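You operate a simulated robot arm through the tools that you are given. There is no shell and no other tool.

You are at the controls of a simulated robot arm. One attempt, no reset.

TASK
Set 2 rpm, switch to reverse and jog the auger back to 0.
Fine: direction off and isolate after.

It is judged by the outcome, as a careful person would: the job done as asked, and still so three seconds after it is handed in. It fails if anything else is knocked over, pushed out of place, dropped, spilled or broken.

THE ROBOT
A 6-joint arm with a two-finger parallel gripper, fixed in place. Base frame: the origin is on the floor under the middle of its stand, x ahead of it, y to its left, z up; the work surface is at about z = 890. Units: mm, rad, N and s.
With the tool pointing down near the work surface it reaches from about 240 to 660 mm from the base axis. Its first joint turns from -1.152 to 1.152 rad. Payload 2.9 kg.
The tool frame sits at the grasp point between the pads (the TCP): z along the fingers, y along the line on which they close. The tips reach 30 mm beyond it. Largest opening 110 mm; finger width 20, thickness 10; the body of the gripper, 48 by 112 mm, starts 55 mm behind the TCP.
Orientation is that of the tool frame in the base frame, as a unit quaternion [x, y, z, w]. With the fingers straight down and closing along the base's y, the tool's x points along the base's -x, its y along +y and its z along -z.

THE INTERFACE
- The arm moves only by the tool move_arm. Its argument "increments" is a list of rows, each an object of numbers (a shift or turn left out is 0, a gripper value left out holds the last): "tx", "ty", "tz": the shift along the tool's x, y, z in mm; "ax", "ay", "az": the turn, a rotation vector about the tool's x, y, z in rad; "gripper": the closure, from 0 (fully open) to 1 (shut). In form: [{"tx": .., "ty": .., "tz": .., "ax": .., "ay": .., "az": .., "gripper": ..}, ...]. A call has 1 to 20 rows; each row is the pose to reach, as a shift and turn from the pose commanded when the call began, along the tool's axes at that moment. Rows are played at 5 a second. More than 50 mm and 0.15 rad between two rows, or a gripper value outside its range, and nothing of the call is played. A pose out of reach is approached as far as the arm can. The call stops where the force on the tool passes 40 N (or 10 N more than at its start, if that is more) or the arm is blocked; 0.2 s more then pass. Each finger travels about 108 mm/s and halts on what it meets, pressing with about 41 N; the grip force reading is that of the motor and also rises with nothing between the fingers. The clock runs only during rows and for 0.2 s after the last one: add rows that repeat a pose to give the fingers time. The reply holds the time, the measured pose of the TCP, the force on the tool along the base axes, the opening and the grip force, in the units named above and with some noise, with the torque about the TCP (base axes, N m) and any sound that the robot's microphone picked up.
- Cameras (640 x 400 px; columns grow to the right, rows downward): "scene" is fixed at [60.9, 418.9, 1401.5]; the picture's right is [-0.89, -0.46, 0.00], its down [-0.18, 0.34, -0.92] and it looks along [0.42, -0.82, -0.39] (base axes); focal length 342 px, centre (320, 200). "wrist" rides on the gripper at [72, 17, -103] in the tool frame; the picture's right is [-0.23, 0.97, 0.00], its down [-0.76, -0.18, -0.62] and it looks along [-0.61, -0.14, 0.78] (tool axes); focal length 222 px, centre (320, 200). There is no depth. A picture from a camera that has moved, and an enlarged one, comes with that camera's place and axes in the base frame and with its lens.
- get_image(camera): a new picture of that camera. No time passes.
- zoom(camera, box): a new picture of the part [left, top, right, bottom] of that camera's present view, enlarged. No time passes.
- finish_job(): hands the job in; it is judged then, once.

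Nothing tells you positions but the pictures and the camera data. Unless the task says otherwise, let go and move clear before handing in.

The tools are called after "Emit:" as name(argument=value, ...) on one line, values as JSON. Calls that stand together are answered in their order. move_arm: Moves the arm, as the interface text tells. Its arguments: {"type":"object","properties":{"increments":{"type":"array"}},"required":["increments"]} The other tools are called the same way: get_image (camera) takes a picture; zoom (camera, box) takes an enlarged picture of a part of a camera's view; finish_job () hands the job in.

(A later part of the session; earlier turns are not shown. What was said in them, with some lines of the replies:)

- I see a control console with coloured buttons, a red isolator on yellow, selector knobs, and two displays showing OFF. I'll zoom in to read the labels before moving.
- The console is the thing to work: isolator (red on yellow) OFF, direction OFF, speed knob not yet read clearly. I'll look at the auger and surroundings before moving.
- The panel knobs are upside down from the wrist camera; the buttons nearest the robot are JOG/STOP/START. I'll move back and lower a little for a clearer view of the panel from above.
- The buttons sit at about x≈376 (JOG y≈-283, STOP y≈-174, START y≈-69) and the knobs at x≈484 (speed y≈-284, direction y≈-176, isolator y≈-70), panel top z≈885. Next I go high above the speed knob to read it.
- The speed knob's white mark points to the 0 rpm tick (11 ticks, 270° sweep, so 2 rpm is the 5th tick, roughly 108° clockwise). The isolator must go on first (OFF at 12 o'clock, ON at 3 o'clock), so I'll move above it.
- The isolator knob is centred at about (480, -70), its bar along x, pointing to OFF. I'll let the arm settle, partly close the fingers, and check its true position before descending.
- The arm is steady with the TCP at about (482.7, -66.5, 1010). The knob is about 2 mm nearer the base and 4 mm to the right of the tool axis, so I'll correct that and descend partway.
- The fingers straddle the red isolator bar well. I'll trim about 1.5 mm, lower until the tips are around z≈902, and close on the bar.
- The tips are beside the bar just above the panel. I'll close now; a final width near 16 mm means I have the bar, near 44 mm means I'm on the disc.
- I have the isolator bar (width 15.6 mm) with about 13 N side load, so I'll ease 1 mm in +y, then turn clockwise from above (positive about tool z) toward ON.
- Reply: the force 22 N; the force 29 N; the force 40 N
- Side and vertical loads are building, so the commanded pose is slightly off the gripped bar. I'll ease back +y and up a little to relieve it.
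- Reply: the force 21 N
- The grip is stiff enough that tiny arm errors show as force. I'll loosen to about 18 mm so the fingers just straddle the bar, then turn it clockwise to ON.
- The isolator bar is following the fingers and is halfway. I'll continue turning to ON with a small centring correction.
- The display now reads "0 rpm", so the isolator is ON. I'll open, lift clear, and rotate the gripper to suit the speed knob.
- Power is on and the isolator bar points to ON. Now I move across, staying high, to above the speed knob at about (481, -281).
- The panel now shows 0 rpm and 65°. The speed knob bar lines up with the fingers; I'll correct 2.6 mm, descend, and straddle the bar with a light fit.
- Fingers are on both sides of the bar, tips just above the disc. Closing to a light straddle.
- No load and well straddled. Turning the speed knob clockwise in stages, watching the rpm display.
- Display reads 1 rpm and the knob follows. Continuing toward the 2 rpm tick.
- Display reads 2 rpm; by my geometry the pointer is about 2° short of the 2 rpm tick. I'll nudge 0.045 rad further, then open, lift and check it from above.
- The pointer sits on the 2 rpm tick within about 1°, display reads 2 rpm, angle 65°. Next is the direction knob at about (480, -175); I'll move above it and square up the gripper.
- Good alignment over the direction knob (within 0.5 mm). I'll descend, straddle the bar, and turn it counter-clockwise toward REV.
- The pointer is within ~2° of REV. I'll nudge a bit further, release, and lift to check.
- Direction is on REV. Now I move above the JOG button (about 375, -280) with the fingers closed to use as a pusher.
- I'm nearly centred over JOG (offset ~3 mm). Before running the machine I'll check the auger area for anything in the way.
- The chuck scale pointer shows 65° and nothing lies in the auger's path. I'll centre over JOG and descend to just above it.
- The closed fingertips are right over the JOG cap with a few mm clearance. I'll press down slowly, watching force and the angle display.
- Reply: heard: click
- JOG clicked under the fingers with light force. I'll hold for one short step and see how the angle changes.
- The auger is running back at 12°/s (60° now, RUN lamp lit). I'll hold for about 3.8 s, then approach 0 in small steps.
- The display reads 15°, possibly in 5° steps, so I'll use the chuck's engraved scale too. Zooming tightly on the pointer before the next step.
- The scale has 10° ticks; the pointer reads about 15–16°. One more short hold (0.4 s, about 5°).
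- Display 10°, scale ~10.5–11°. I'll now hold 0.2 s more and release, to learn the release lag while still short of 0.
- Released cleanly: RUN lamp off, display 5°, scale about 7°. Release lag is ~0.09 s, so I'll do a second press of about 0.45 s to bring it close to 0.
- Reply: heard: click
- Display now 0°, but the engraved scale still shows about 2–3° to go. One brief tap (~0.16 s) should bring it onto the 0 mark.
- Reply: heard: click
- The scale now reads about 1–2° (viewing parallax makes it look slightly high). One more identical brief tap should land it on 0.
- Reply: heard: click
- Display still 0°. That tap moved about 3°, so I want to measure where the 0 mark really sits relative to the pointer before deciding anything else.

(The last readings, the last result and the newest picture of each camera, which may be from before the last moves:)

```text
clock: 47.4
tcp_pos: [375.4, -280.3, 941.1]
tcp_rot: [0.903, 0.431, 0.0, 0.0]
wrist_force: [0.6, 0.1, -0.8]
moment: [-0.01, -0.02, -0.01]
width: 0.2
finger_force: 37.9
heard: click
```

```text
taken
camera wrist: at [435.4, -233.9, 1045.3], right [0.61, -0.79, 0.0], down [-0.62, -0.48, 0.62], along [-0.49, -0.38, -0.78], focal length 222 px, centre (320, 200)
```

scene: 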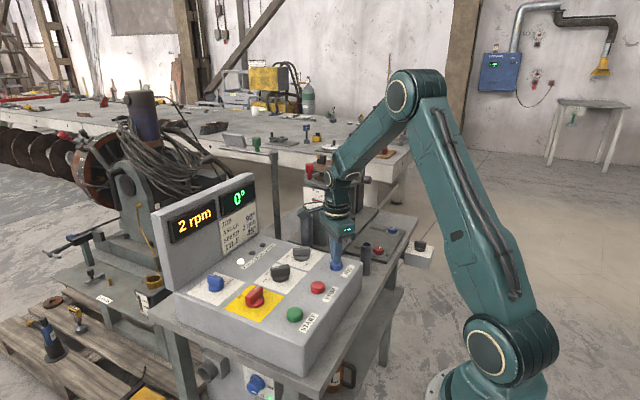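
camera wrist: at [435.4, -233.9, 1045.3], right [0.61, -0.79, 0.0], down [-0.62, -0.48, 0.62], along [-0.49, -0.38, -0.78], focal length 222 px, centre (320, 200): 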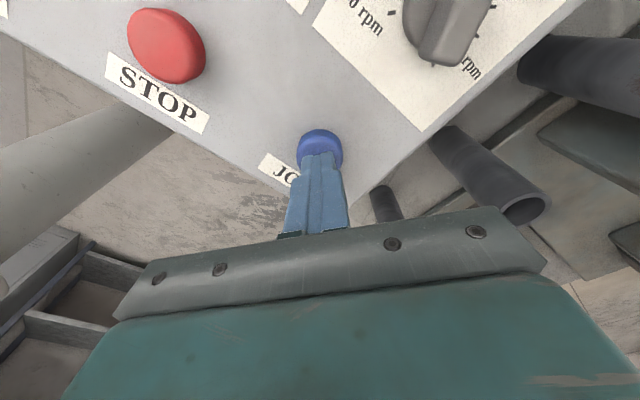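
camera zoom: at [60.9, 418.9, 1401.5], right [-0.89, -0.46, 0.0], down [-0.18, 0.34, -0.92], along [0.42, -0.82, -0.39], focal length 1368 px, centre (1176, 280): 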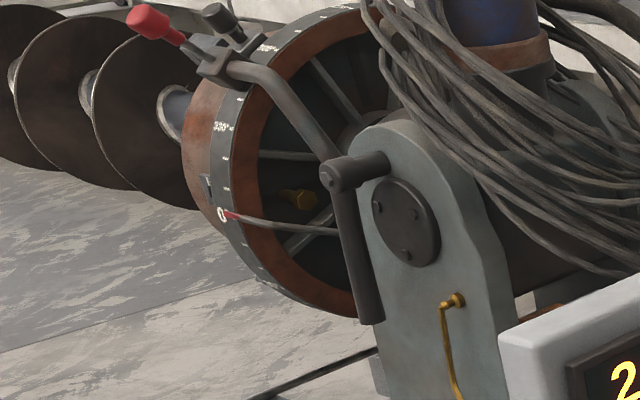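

The 0 mark is under the pointer to within about 1–2°, display reads 0° and RUN is off, so the jog is done. Now I lift off JOG, open the fingers, and go back above the direction knob.

Emit:
move_arm(increments=[{"tz": -25, "gripper": 1}, {"tz": -60, "gripper": 1}, {"tx": 30, "ty": 3, "tz": -60, "gripper": 0.8}, {"tx": 60, "ty": 6.5, "tz": -60, "gripper": 0.55}, {"tx": 90, "ty": 10, "tz": -60}, {"tx": 120, "ty": 13, "tz": -60}, {"tx": 147, "ty": 16, "tz": -60}, {"tx": 147, "ty": 16, "tz": -60}, {"tx": 147, "ty": 16, "tz": -60}])

Emit:
get_image(camera="wrist")

Emit:
zoom(camera="wrist", box=[240, 60, 400, 160])

Emit:
get_image(camera="scene")

```text
clock: 49.4
tcp_pos: [480.2, -172.4, 1002.4]
tcp_rot: [0.902, 0.431, 0.0, 0.0]
wrist_force: [1.0, 0.2, 0.4]
moment: [0.0, 0.04, -0.01]
width: 49.3
finger_force: 0.2
```

```text
taken
camera wrist: at [539.5, -126.9, 1105.4], right [0.61, -0.79, 0.0], down [-0.62, -0.48, 0.62], along [-0.49, -0.38, -0.78], focal length 222 px, centre (320, 200)
```

wrist: 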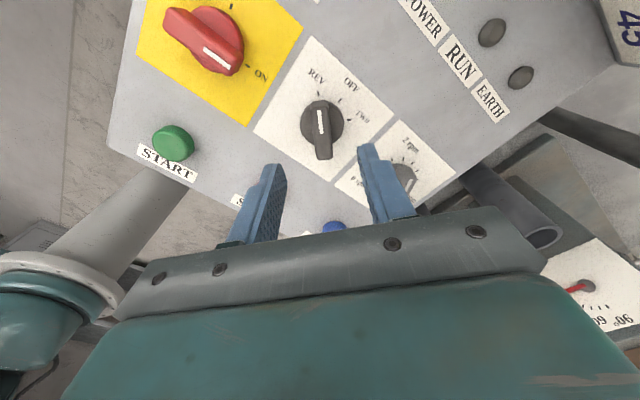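

```text
4.00 times, centred on (320, 110) of wrist
camera zoom: at [539.5, -126.9, 1105.4], right [0.61, -0.79, 0.0], down [-0.62, -0.48, 0.62], along [-0.49, -0.38, -0.78], focal length 888 px, centre (320, 560)
```

zoom: 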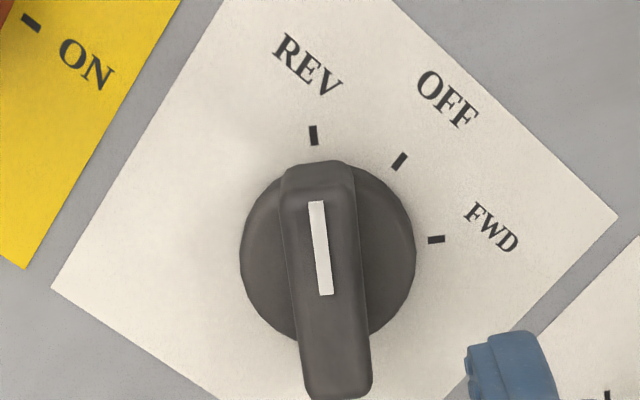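

```text
taken
```

scene: 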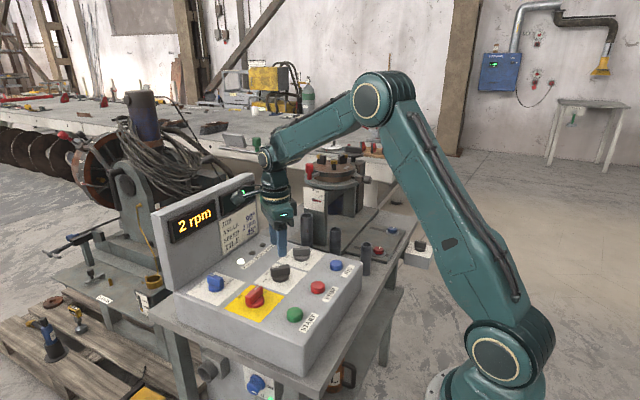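

The direction knob is at REV (45° left). I'll align, descend, straddle the bar and turn it clockwise back to OFF.

Emit:
move_arm(increments=[{"tx": -1.6, "ty": 1.5, "tz": 20, "az": 0.1}, {"tx": -1.6, "ty": 1.5, "tz": 45, "az": 0.1}, {"tx": -1.6, "ty": 1.5, "tz": 66, "az": 0.1}, {"tx": -1.6, "ty": 1.5, "tz": 66, "az": 0.1}, {"tx": -1.6, "ty": 1.5, "tz": 66, "az": 0.1, "gripper": 0.7}, {"tx": -1.6, "ty": 1.5, "tz": 66, "az": 0.1, "gripper": 0.8}, {"tx": -1.6, "ty": 1.5, "tz": 66, "az": 0.1, "gripper": 0.845}, {"tx": -1.6, "ty": 1.5, "tz": 66, "az": 0.1, "gripper": 0.845}])

Emit:
get_image(camera="wrist")

```text
clock: 51.2
tcp_pos: [480.5, -176.4, 936.1]
tcp_rot: [0.923, 0.384, 0.0, 0.001]
wrist_force: [-1.3, 1.7, -1.3]
moment: [0.0, 0.01, 0.01]
width: 17.9
finger_force: 1.4
```

```text
taken
camera wrist: at [544.5, -135.7, 1039.2], right [0.53, -0.85, 0.0], down [-0.66, -0.42, 0.62], along [-0.53, -0.33, -0.78], focal length 222 px, centre (320, 200)
```

wrist: 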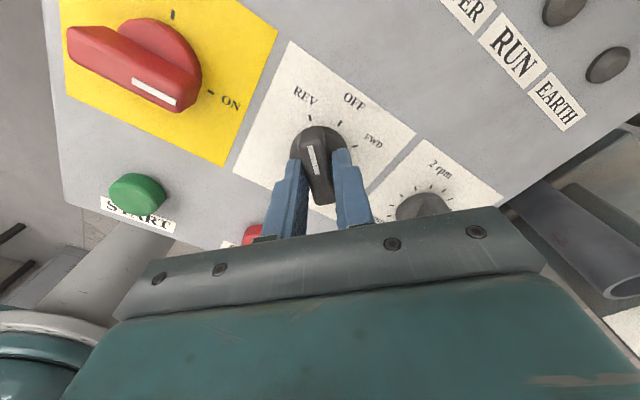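

Emit:
move_arm(increments=[{"az": 0.14}, {"az": 0.28}, {"az": 0.42}, {"az": 0.56}, {"az": 0.7}, {"az": 0.83}, {"az": 0.83}])

Emit:
zoom(camera="wrist", box=[240, 90, 400, 190])

Emit:
get_image(camera="scene")

```text
clock: 52.8
tcp_pos: [480.7, -175.5, 935.2]
tcp_rot: [1.0, -0.021, 0.0, -0.001]
wrist_force: [0.4, 3.2, 1.1]
moment: [0.05, 0.01, 0.01]
width: 18.3
finger_force: 1.4
```

```text
4.00 times, centred on (320, 140) of wrist
camera zoom: at [552.9, -196.0, 1039.5], right [-0.27, -0.96, 0.0], down [-0.75, 0.21, 0.62], along [-0.6, 0.17, -0.78], focal length 888 px, centre (320, 440)
```

zoom: 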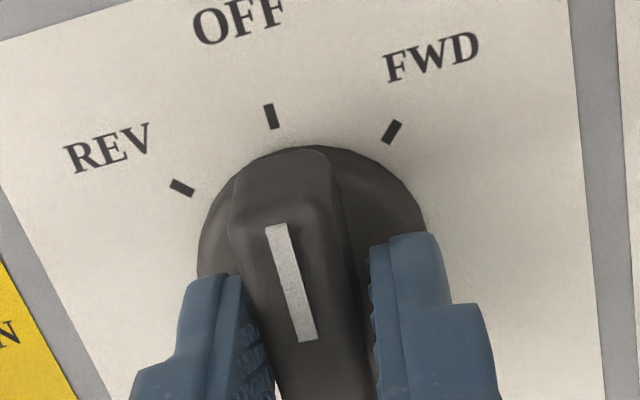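

```text
taken
```

scene: 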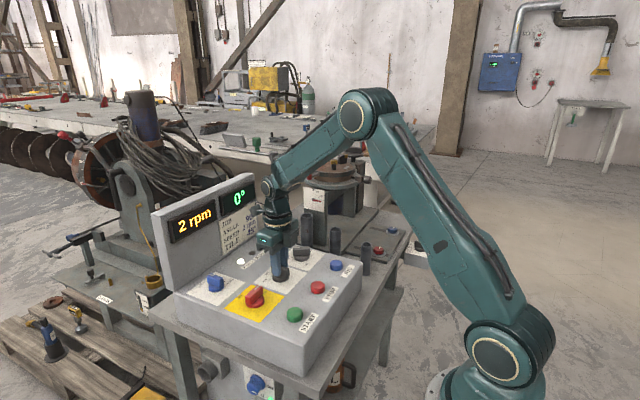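

The pointer looks at OFF, give or take a couple of degrees. I'll release, lift, and verify from above.

Emit:
move_arm(increments=[{"gripper": 0.7}, {"gripper": 0.55}, {"tz": -30}, {"tz": -65}, {"tz": -65}])

Emit:
zoom(camera="wrist", box=[240, 60, 400, 160])

Emit:
get_image(camera="scene")

```text
clock: 54.0
tcp_pos: [478.7, -176.8, 1000.3]
tcp_rot: [1.0, -0.02, 0.001, 0.0]
wrist_force: [0.4, -0.3, 0.6]
moment: [-0.01, 0.02, 0.01]
width: 49.4
finger_force: 0.1
```

```text
4.00 times, centred on (320, 110) of wrist
camera zoom: at [552.6, -197.1, 1104.7], right [-0.27, -0.96, 0.0], down [-0.75, 0.21, 0.62], along [-0.6, 0.17, -0.78], focal length 888 px, centre (320, 560)
```

zoom: 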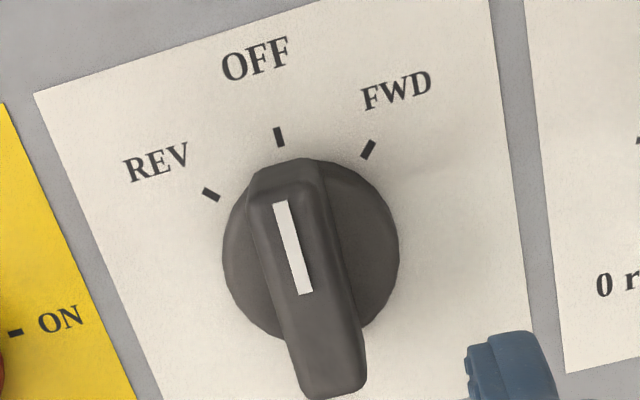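

```text
taken
```

scene: 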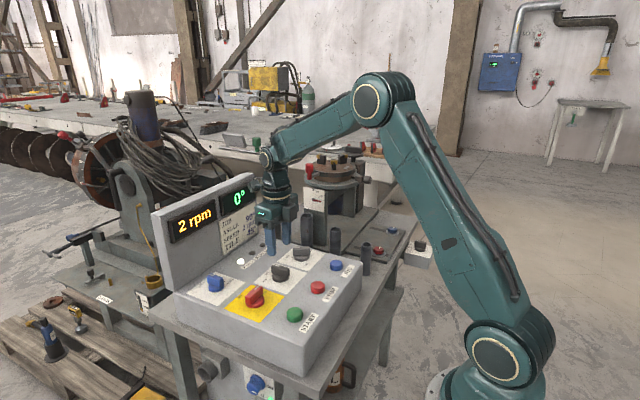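

Direction is at OFF (detent-seated). Now to the isolator: I'll move above it at (480, -70) and rotate the gripper to match its bar, which points at ON.

Emit:
move_arm(increments=[{"tx": -1, "ty": -20, "az": -0.135}, {"tx": -2, "ty": -40, "az": -0.27}, {"tx": -3, "ty": -60, "az": -0.405}, {"tx": -4, "ty": -80, "az": -0.54}, {"tx": -5, "ty": -100, "az": -0.675}, {"tx": -5.5, "ty": -106.7, "az": -0.81}, {"tx": -5.5, "ty": -106.7, "az": -0.945}, {"tx": -5.5, "ty": -106.7, "az": -1.08}, {"tx": -5.5, "ty": -106.7, "az": -1.215}, {"tx": -5.5, "ty": -106.7, "az": -1.35}, {"tx": -5.5, "ty": -106.7, "az": -1.485}, {"tx": -5.5, "ty": -106.7, "az": -1.61}, {"tx": -5.5, "ty": -106.7, "az": -1.61}, {"tx": -5.5, "ty": -106.7, "az": -1.61}])

Emit:
get_image(camera="wrist")

Emit:
zoom(camera="wrist", box=[240, 60, 400, 160])

```text
clock: 57.0
tcp_pos: [478.7, -70.2, 999.5]
tcp_rot: [0.707, 0.707, 0.0, 0.0]
wrist_force: [-0.7, 0.3, 0.1]
moment: [0.01, -0.01, 0.03]
width: 49.8
finger_force: 0.0
```

```text
taken
camera wrist: at [496.5, 2.0, 1104.7], right [0.97, -0.23, 0.0], down [-0.18, -0.76, 0.62], along [-0.14, -0.61, -0.78], focal length 222 px, centre (320, 200)
```

wrist: 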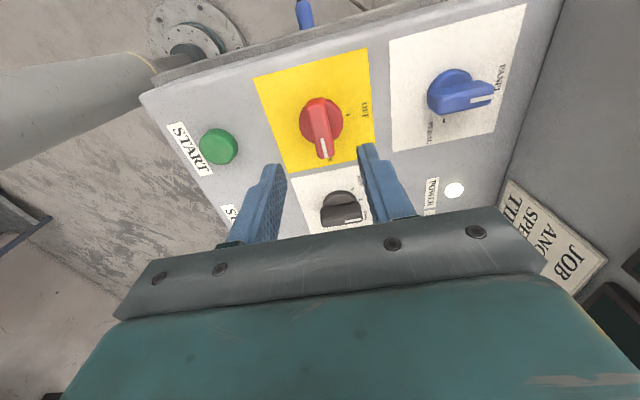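

```text
4.00 times, centred on (320, 110) of wrist
camera zoom: at [496.5, 2.0, 1104.7], right [0.97, -0.23, 0.0], down [-0.18, -0.76, 0.62], along [-0.14, -0.61, -0.78], focal length 888 px, centre (320, 560)
```

zoom: 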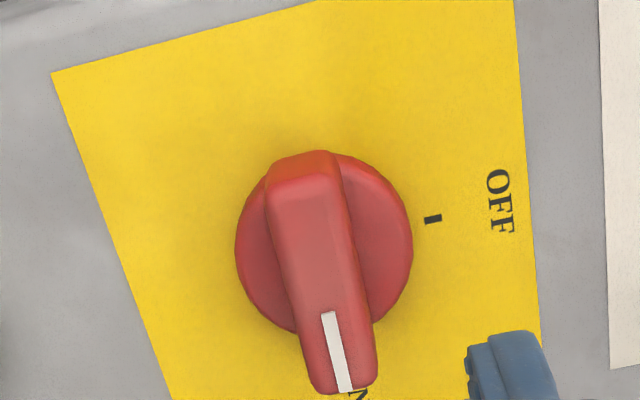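

Well aligned on the isolator (within 1 mm). Descend, straddle the bar, and turn counter-clockwise to OFF.

Emit:
move_arm(increments=[{"ty": 0.9, "tz": 20}, {"ty": 0.9, "tz": 45}, {"ty": 0.9, "tz": 65}, {"ty": 0.9, "tz": 65}, {"ty": 0.9, "tz": 65, "gripper": 0.7}, {"ty": 0.9, "tz": 65, "gripper": 0.8}, {"ty": 0.9, "tz": 65, "gripper": 0.845}, {"ty": 0.9, "tz": 65, "gripper": 0.845}])

Emit:
get_image(camera="wrist")

```text
clock: 58.8
tcp_pos: [480.7, -69.5, 935.3]
tcp_rot: [0.707, 0.707, 0.0, -0.001]
wrist_force: [-1.1, 0.1, -0.3]
moment: [-0.02, -0.03, -0.01]
width: 17.8
finger_force: 0.0
```

```text
taken
camera wrist: at [498.5, 3.0, 1039.8], right [0.97, -0.23, 0.0], down [-0.18, -0.76, 0.62], along [-0.14, -0.61, -0.78], focal length 222 px, centre (320, 200)
```

wrist: 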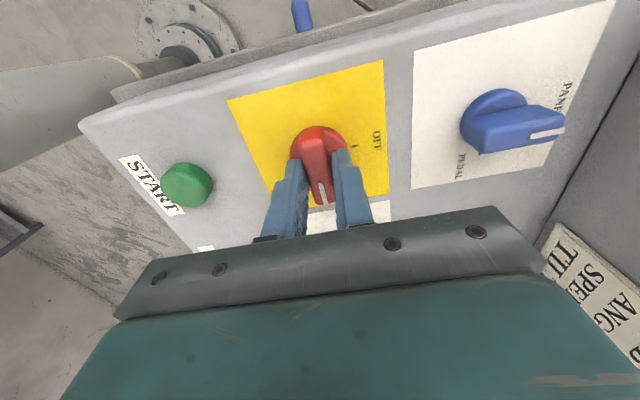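

Emit:
move_arm(increments=[{"az": -0.14}, {"az": -0.28}, {"az": -0.42}, {"az": -0.56}, {"az": -0.7}, {"az": -0.84}, {"az": -0.98}, {"az": -1.12}, {"az": -1.26}, {"az": -1.4}, {"az": -1.54}, {"az": -1.63}, {"az": -1.63}])

Emit:
get_image(camera="wrist")

Emit:
get_image(camera="scene")

```text
clock: 61.6
tcp_pos: [481.0, -70.5, 935.1]
tcp_rot: [-0.03, 1.0, 0.0, 0.0]
wrist_force: [0.3, -2.2, -0.9]
moment: [-0.05, 0.04, -0.03]
width: 18.1
finger_force: 1.1
```

```text
taken
camera wrist: at [407.6, -56.9, 1039.9], right [0.17, 0.99, 0.0], down [0.77, -0.13, 0.62], along [0.61, -0.1, -0.78], focal length 222 px, centre (320, 200)
```

wrist: 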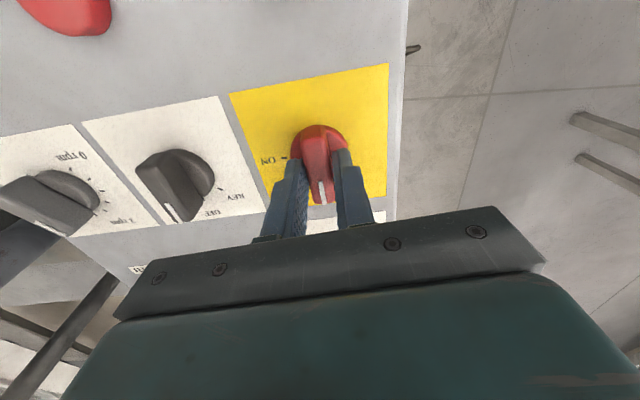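

```text
taken
```

scene: 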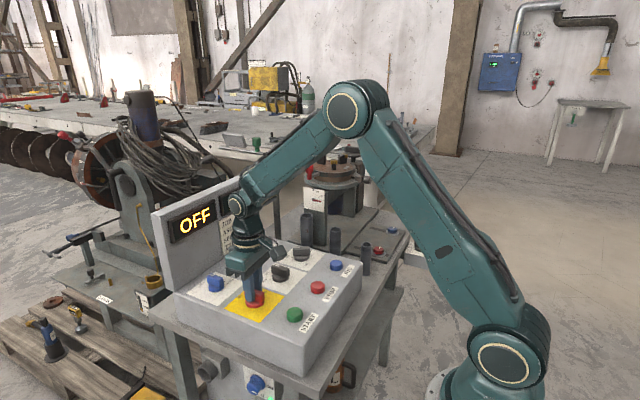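

The display now reads OFF, so the machine is isolated. I'll open the fingers, lift well clear and verify everything.

Emit:
move_arm(increments=[{"gripper": 0.7}, {"gripper": 0.55}, {"tz": -30}, {"tz": -70}, {"tx": 30, "tz": -110}, {"tx": 70, "tz": -140}, {"tx": 110, "tz": -165}, {"tx": 130, "tz": -165}, {"tx": 130, "tz": -165}])

Emit:
get_image(camera="scene")

Emit:
get_image(camera="wrist")

Emit:
zoom(camera="scene", box=[190, 230, 370, 342])

Emit:
zoom(camera="scene", box=[150, 170, 310, 270])

Emit:
zoom(camera="scene", box=[76, 174, 108, 194])

```text
clock: 63.6
tcp_pos: [350.4, -75.8, 1101.7]
tcp_rot: [-0.029, 1.0, 0.001, 0.0]
wrist_force: [0.0, -0.3, 0.0]
moment: [-0.01, -0.01, 0.01]
width: 49.6
finger_force: 0.1
```

```text
taken
```

scene: 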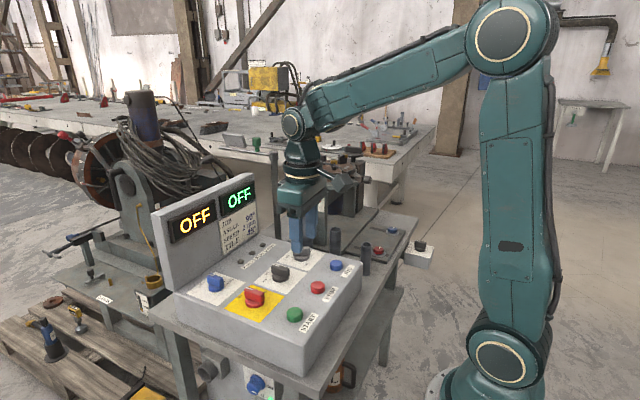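

```text
taken
camera wrist: at [278.1, -63.1, 1205.3], right [0.17, 0.99, 0.0], down [0.77, -0.13, 0.62], along [0.61, -0.11, -0.78], focal length 222 px, centre (320, 200)
```

wrist: 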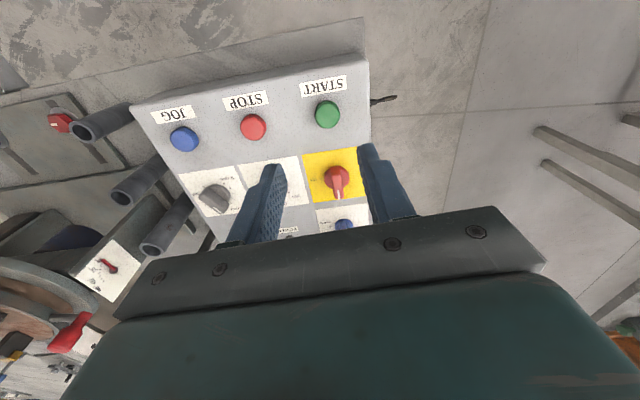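

```text
3.56 times, centred on (280, 286) of scene
camera zoom: at [60.9, 418.9, 1401.5], right [-0.89, -0.46, 0.0], down [-0.18, 0.34, -0.92], along [0.42, -0.82, -0.39], focal length 1216 px, centre (462, -106)
```

zoom: 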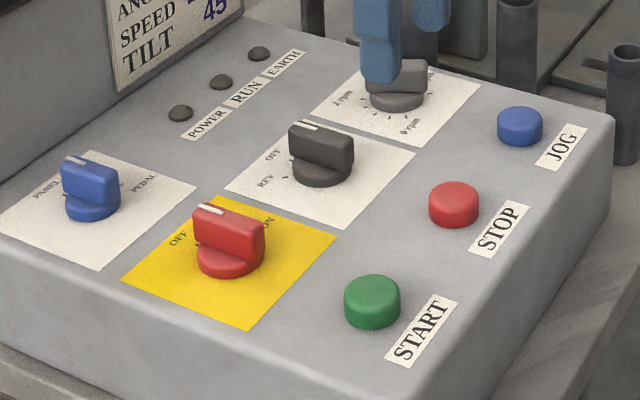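

```text
4.00 times, centred on (230, 220) of scene
camera zoom: at [60.9, 418.9, 1401.5], right [-0.89, -0.46, 0.0], down [-0.18, 0.34, -0.92], along [0.42, -0.82, -0.39], focal length 1368 px, centre (680, 120)
```

zoom: 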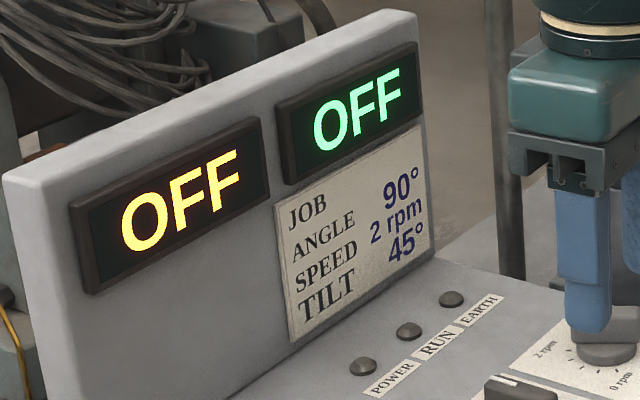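

```text
16.00 times, centred on (92, 184) of scene
camera zoom: at [60.9, 418.9, 1401.5], right [-0.89, -0.46, 0.0], down [-0.18, 0.34, -0.92], along [0.42, -0.82, -0.39], focal length 5474 px, centre (3968, 456)
```

zoom: 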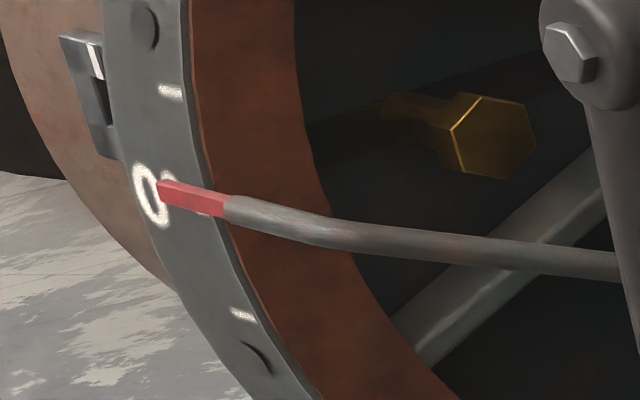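

The pointer sits on the chuck's 0 mark, and the last angle displayed was 0°. Speed is at 2 rpm, direction is OFF, the isolator is OFF with all lamps out, and nothing else has moved. The arm is clear with the fingers open, so I'm handing the job in.

Emit:
finish_job()

```text
The job is handed in.
```

The auger is back at 0, direction is off and the machine is isolated. I've handed the job in; no pass or fail result came back.

- **Speed:** I set the knob to the 2 rpm tick, and the display read 2 rpm.
- **Jog:** With direction on REV, I jogged back from 65° until the display read 0°. That display only steps in 5°. On the chuck's engraved scale, my last tap took it slightly past the mark, by roughly 1–2°. I left it there rather than run the auger forward to correct it.
- **Shutdown:** The direction knob is back on OFF. The isolator is OFF, both displays read OFF and the panel lamps are out.

Nothing else was moved or knocked, and the arm is lifted clear with the gripper open.
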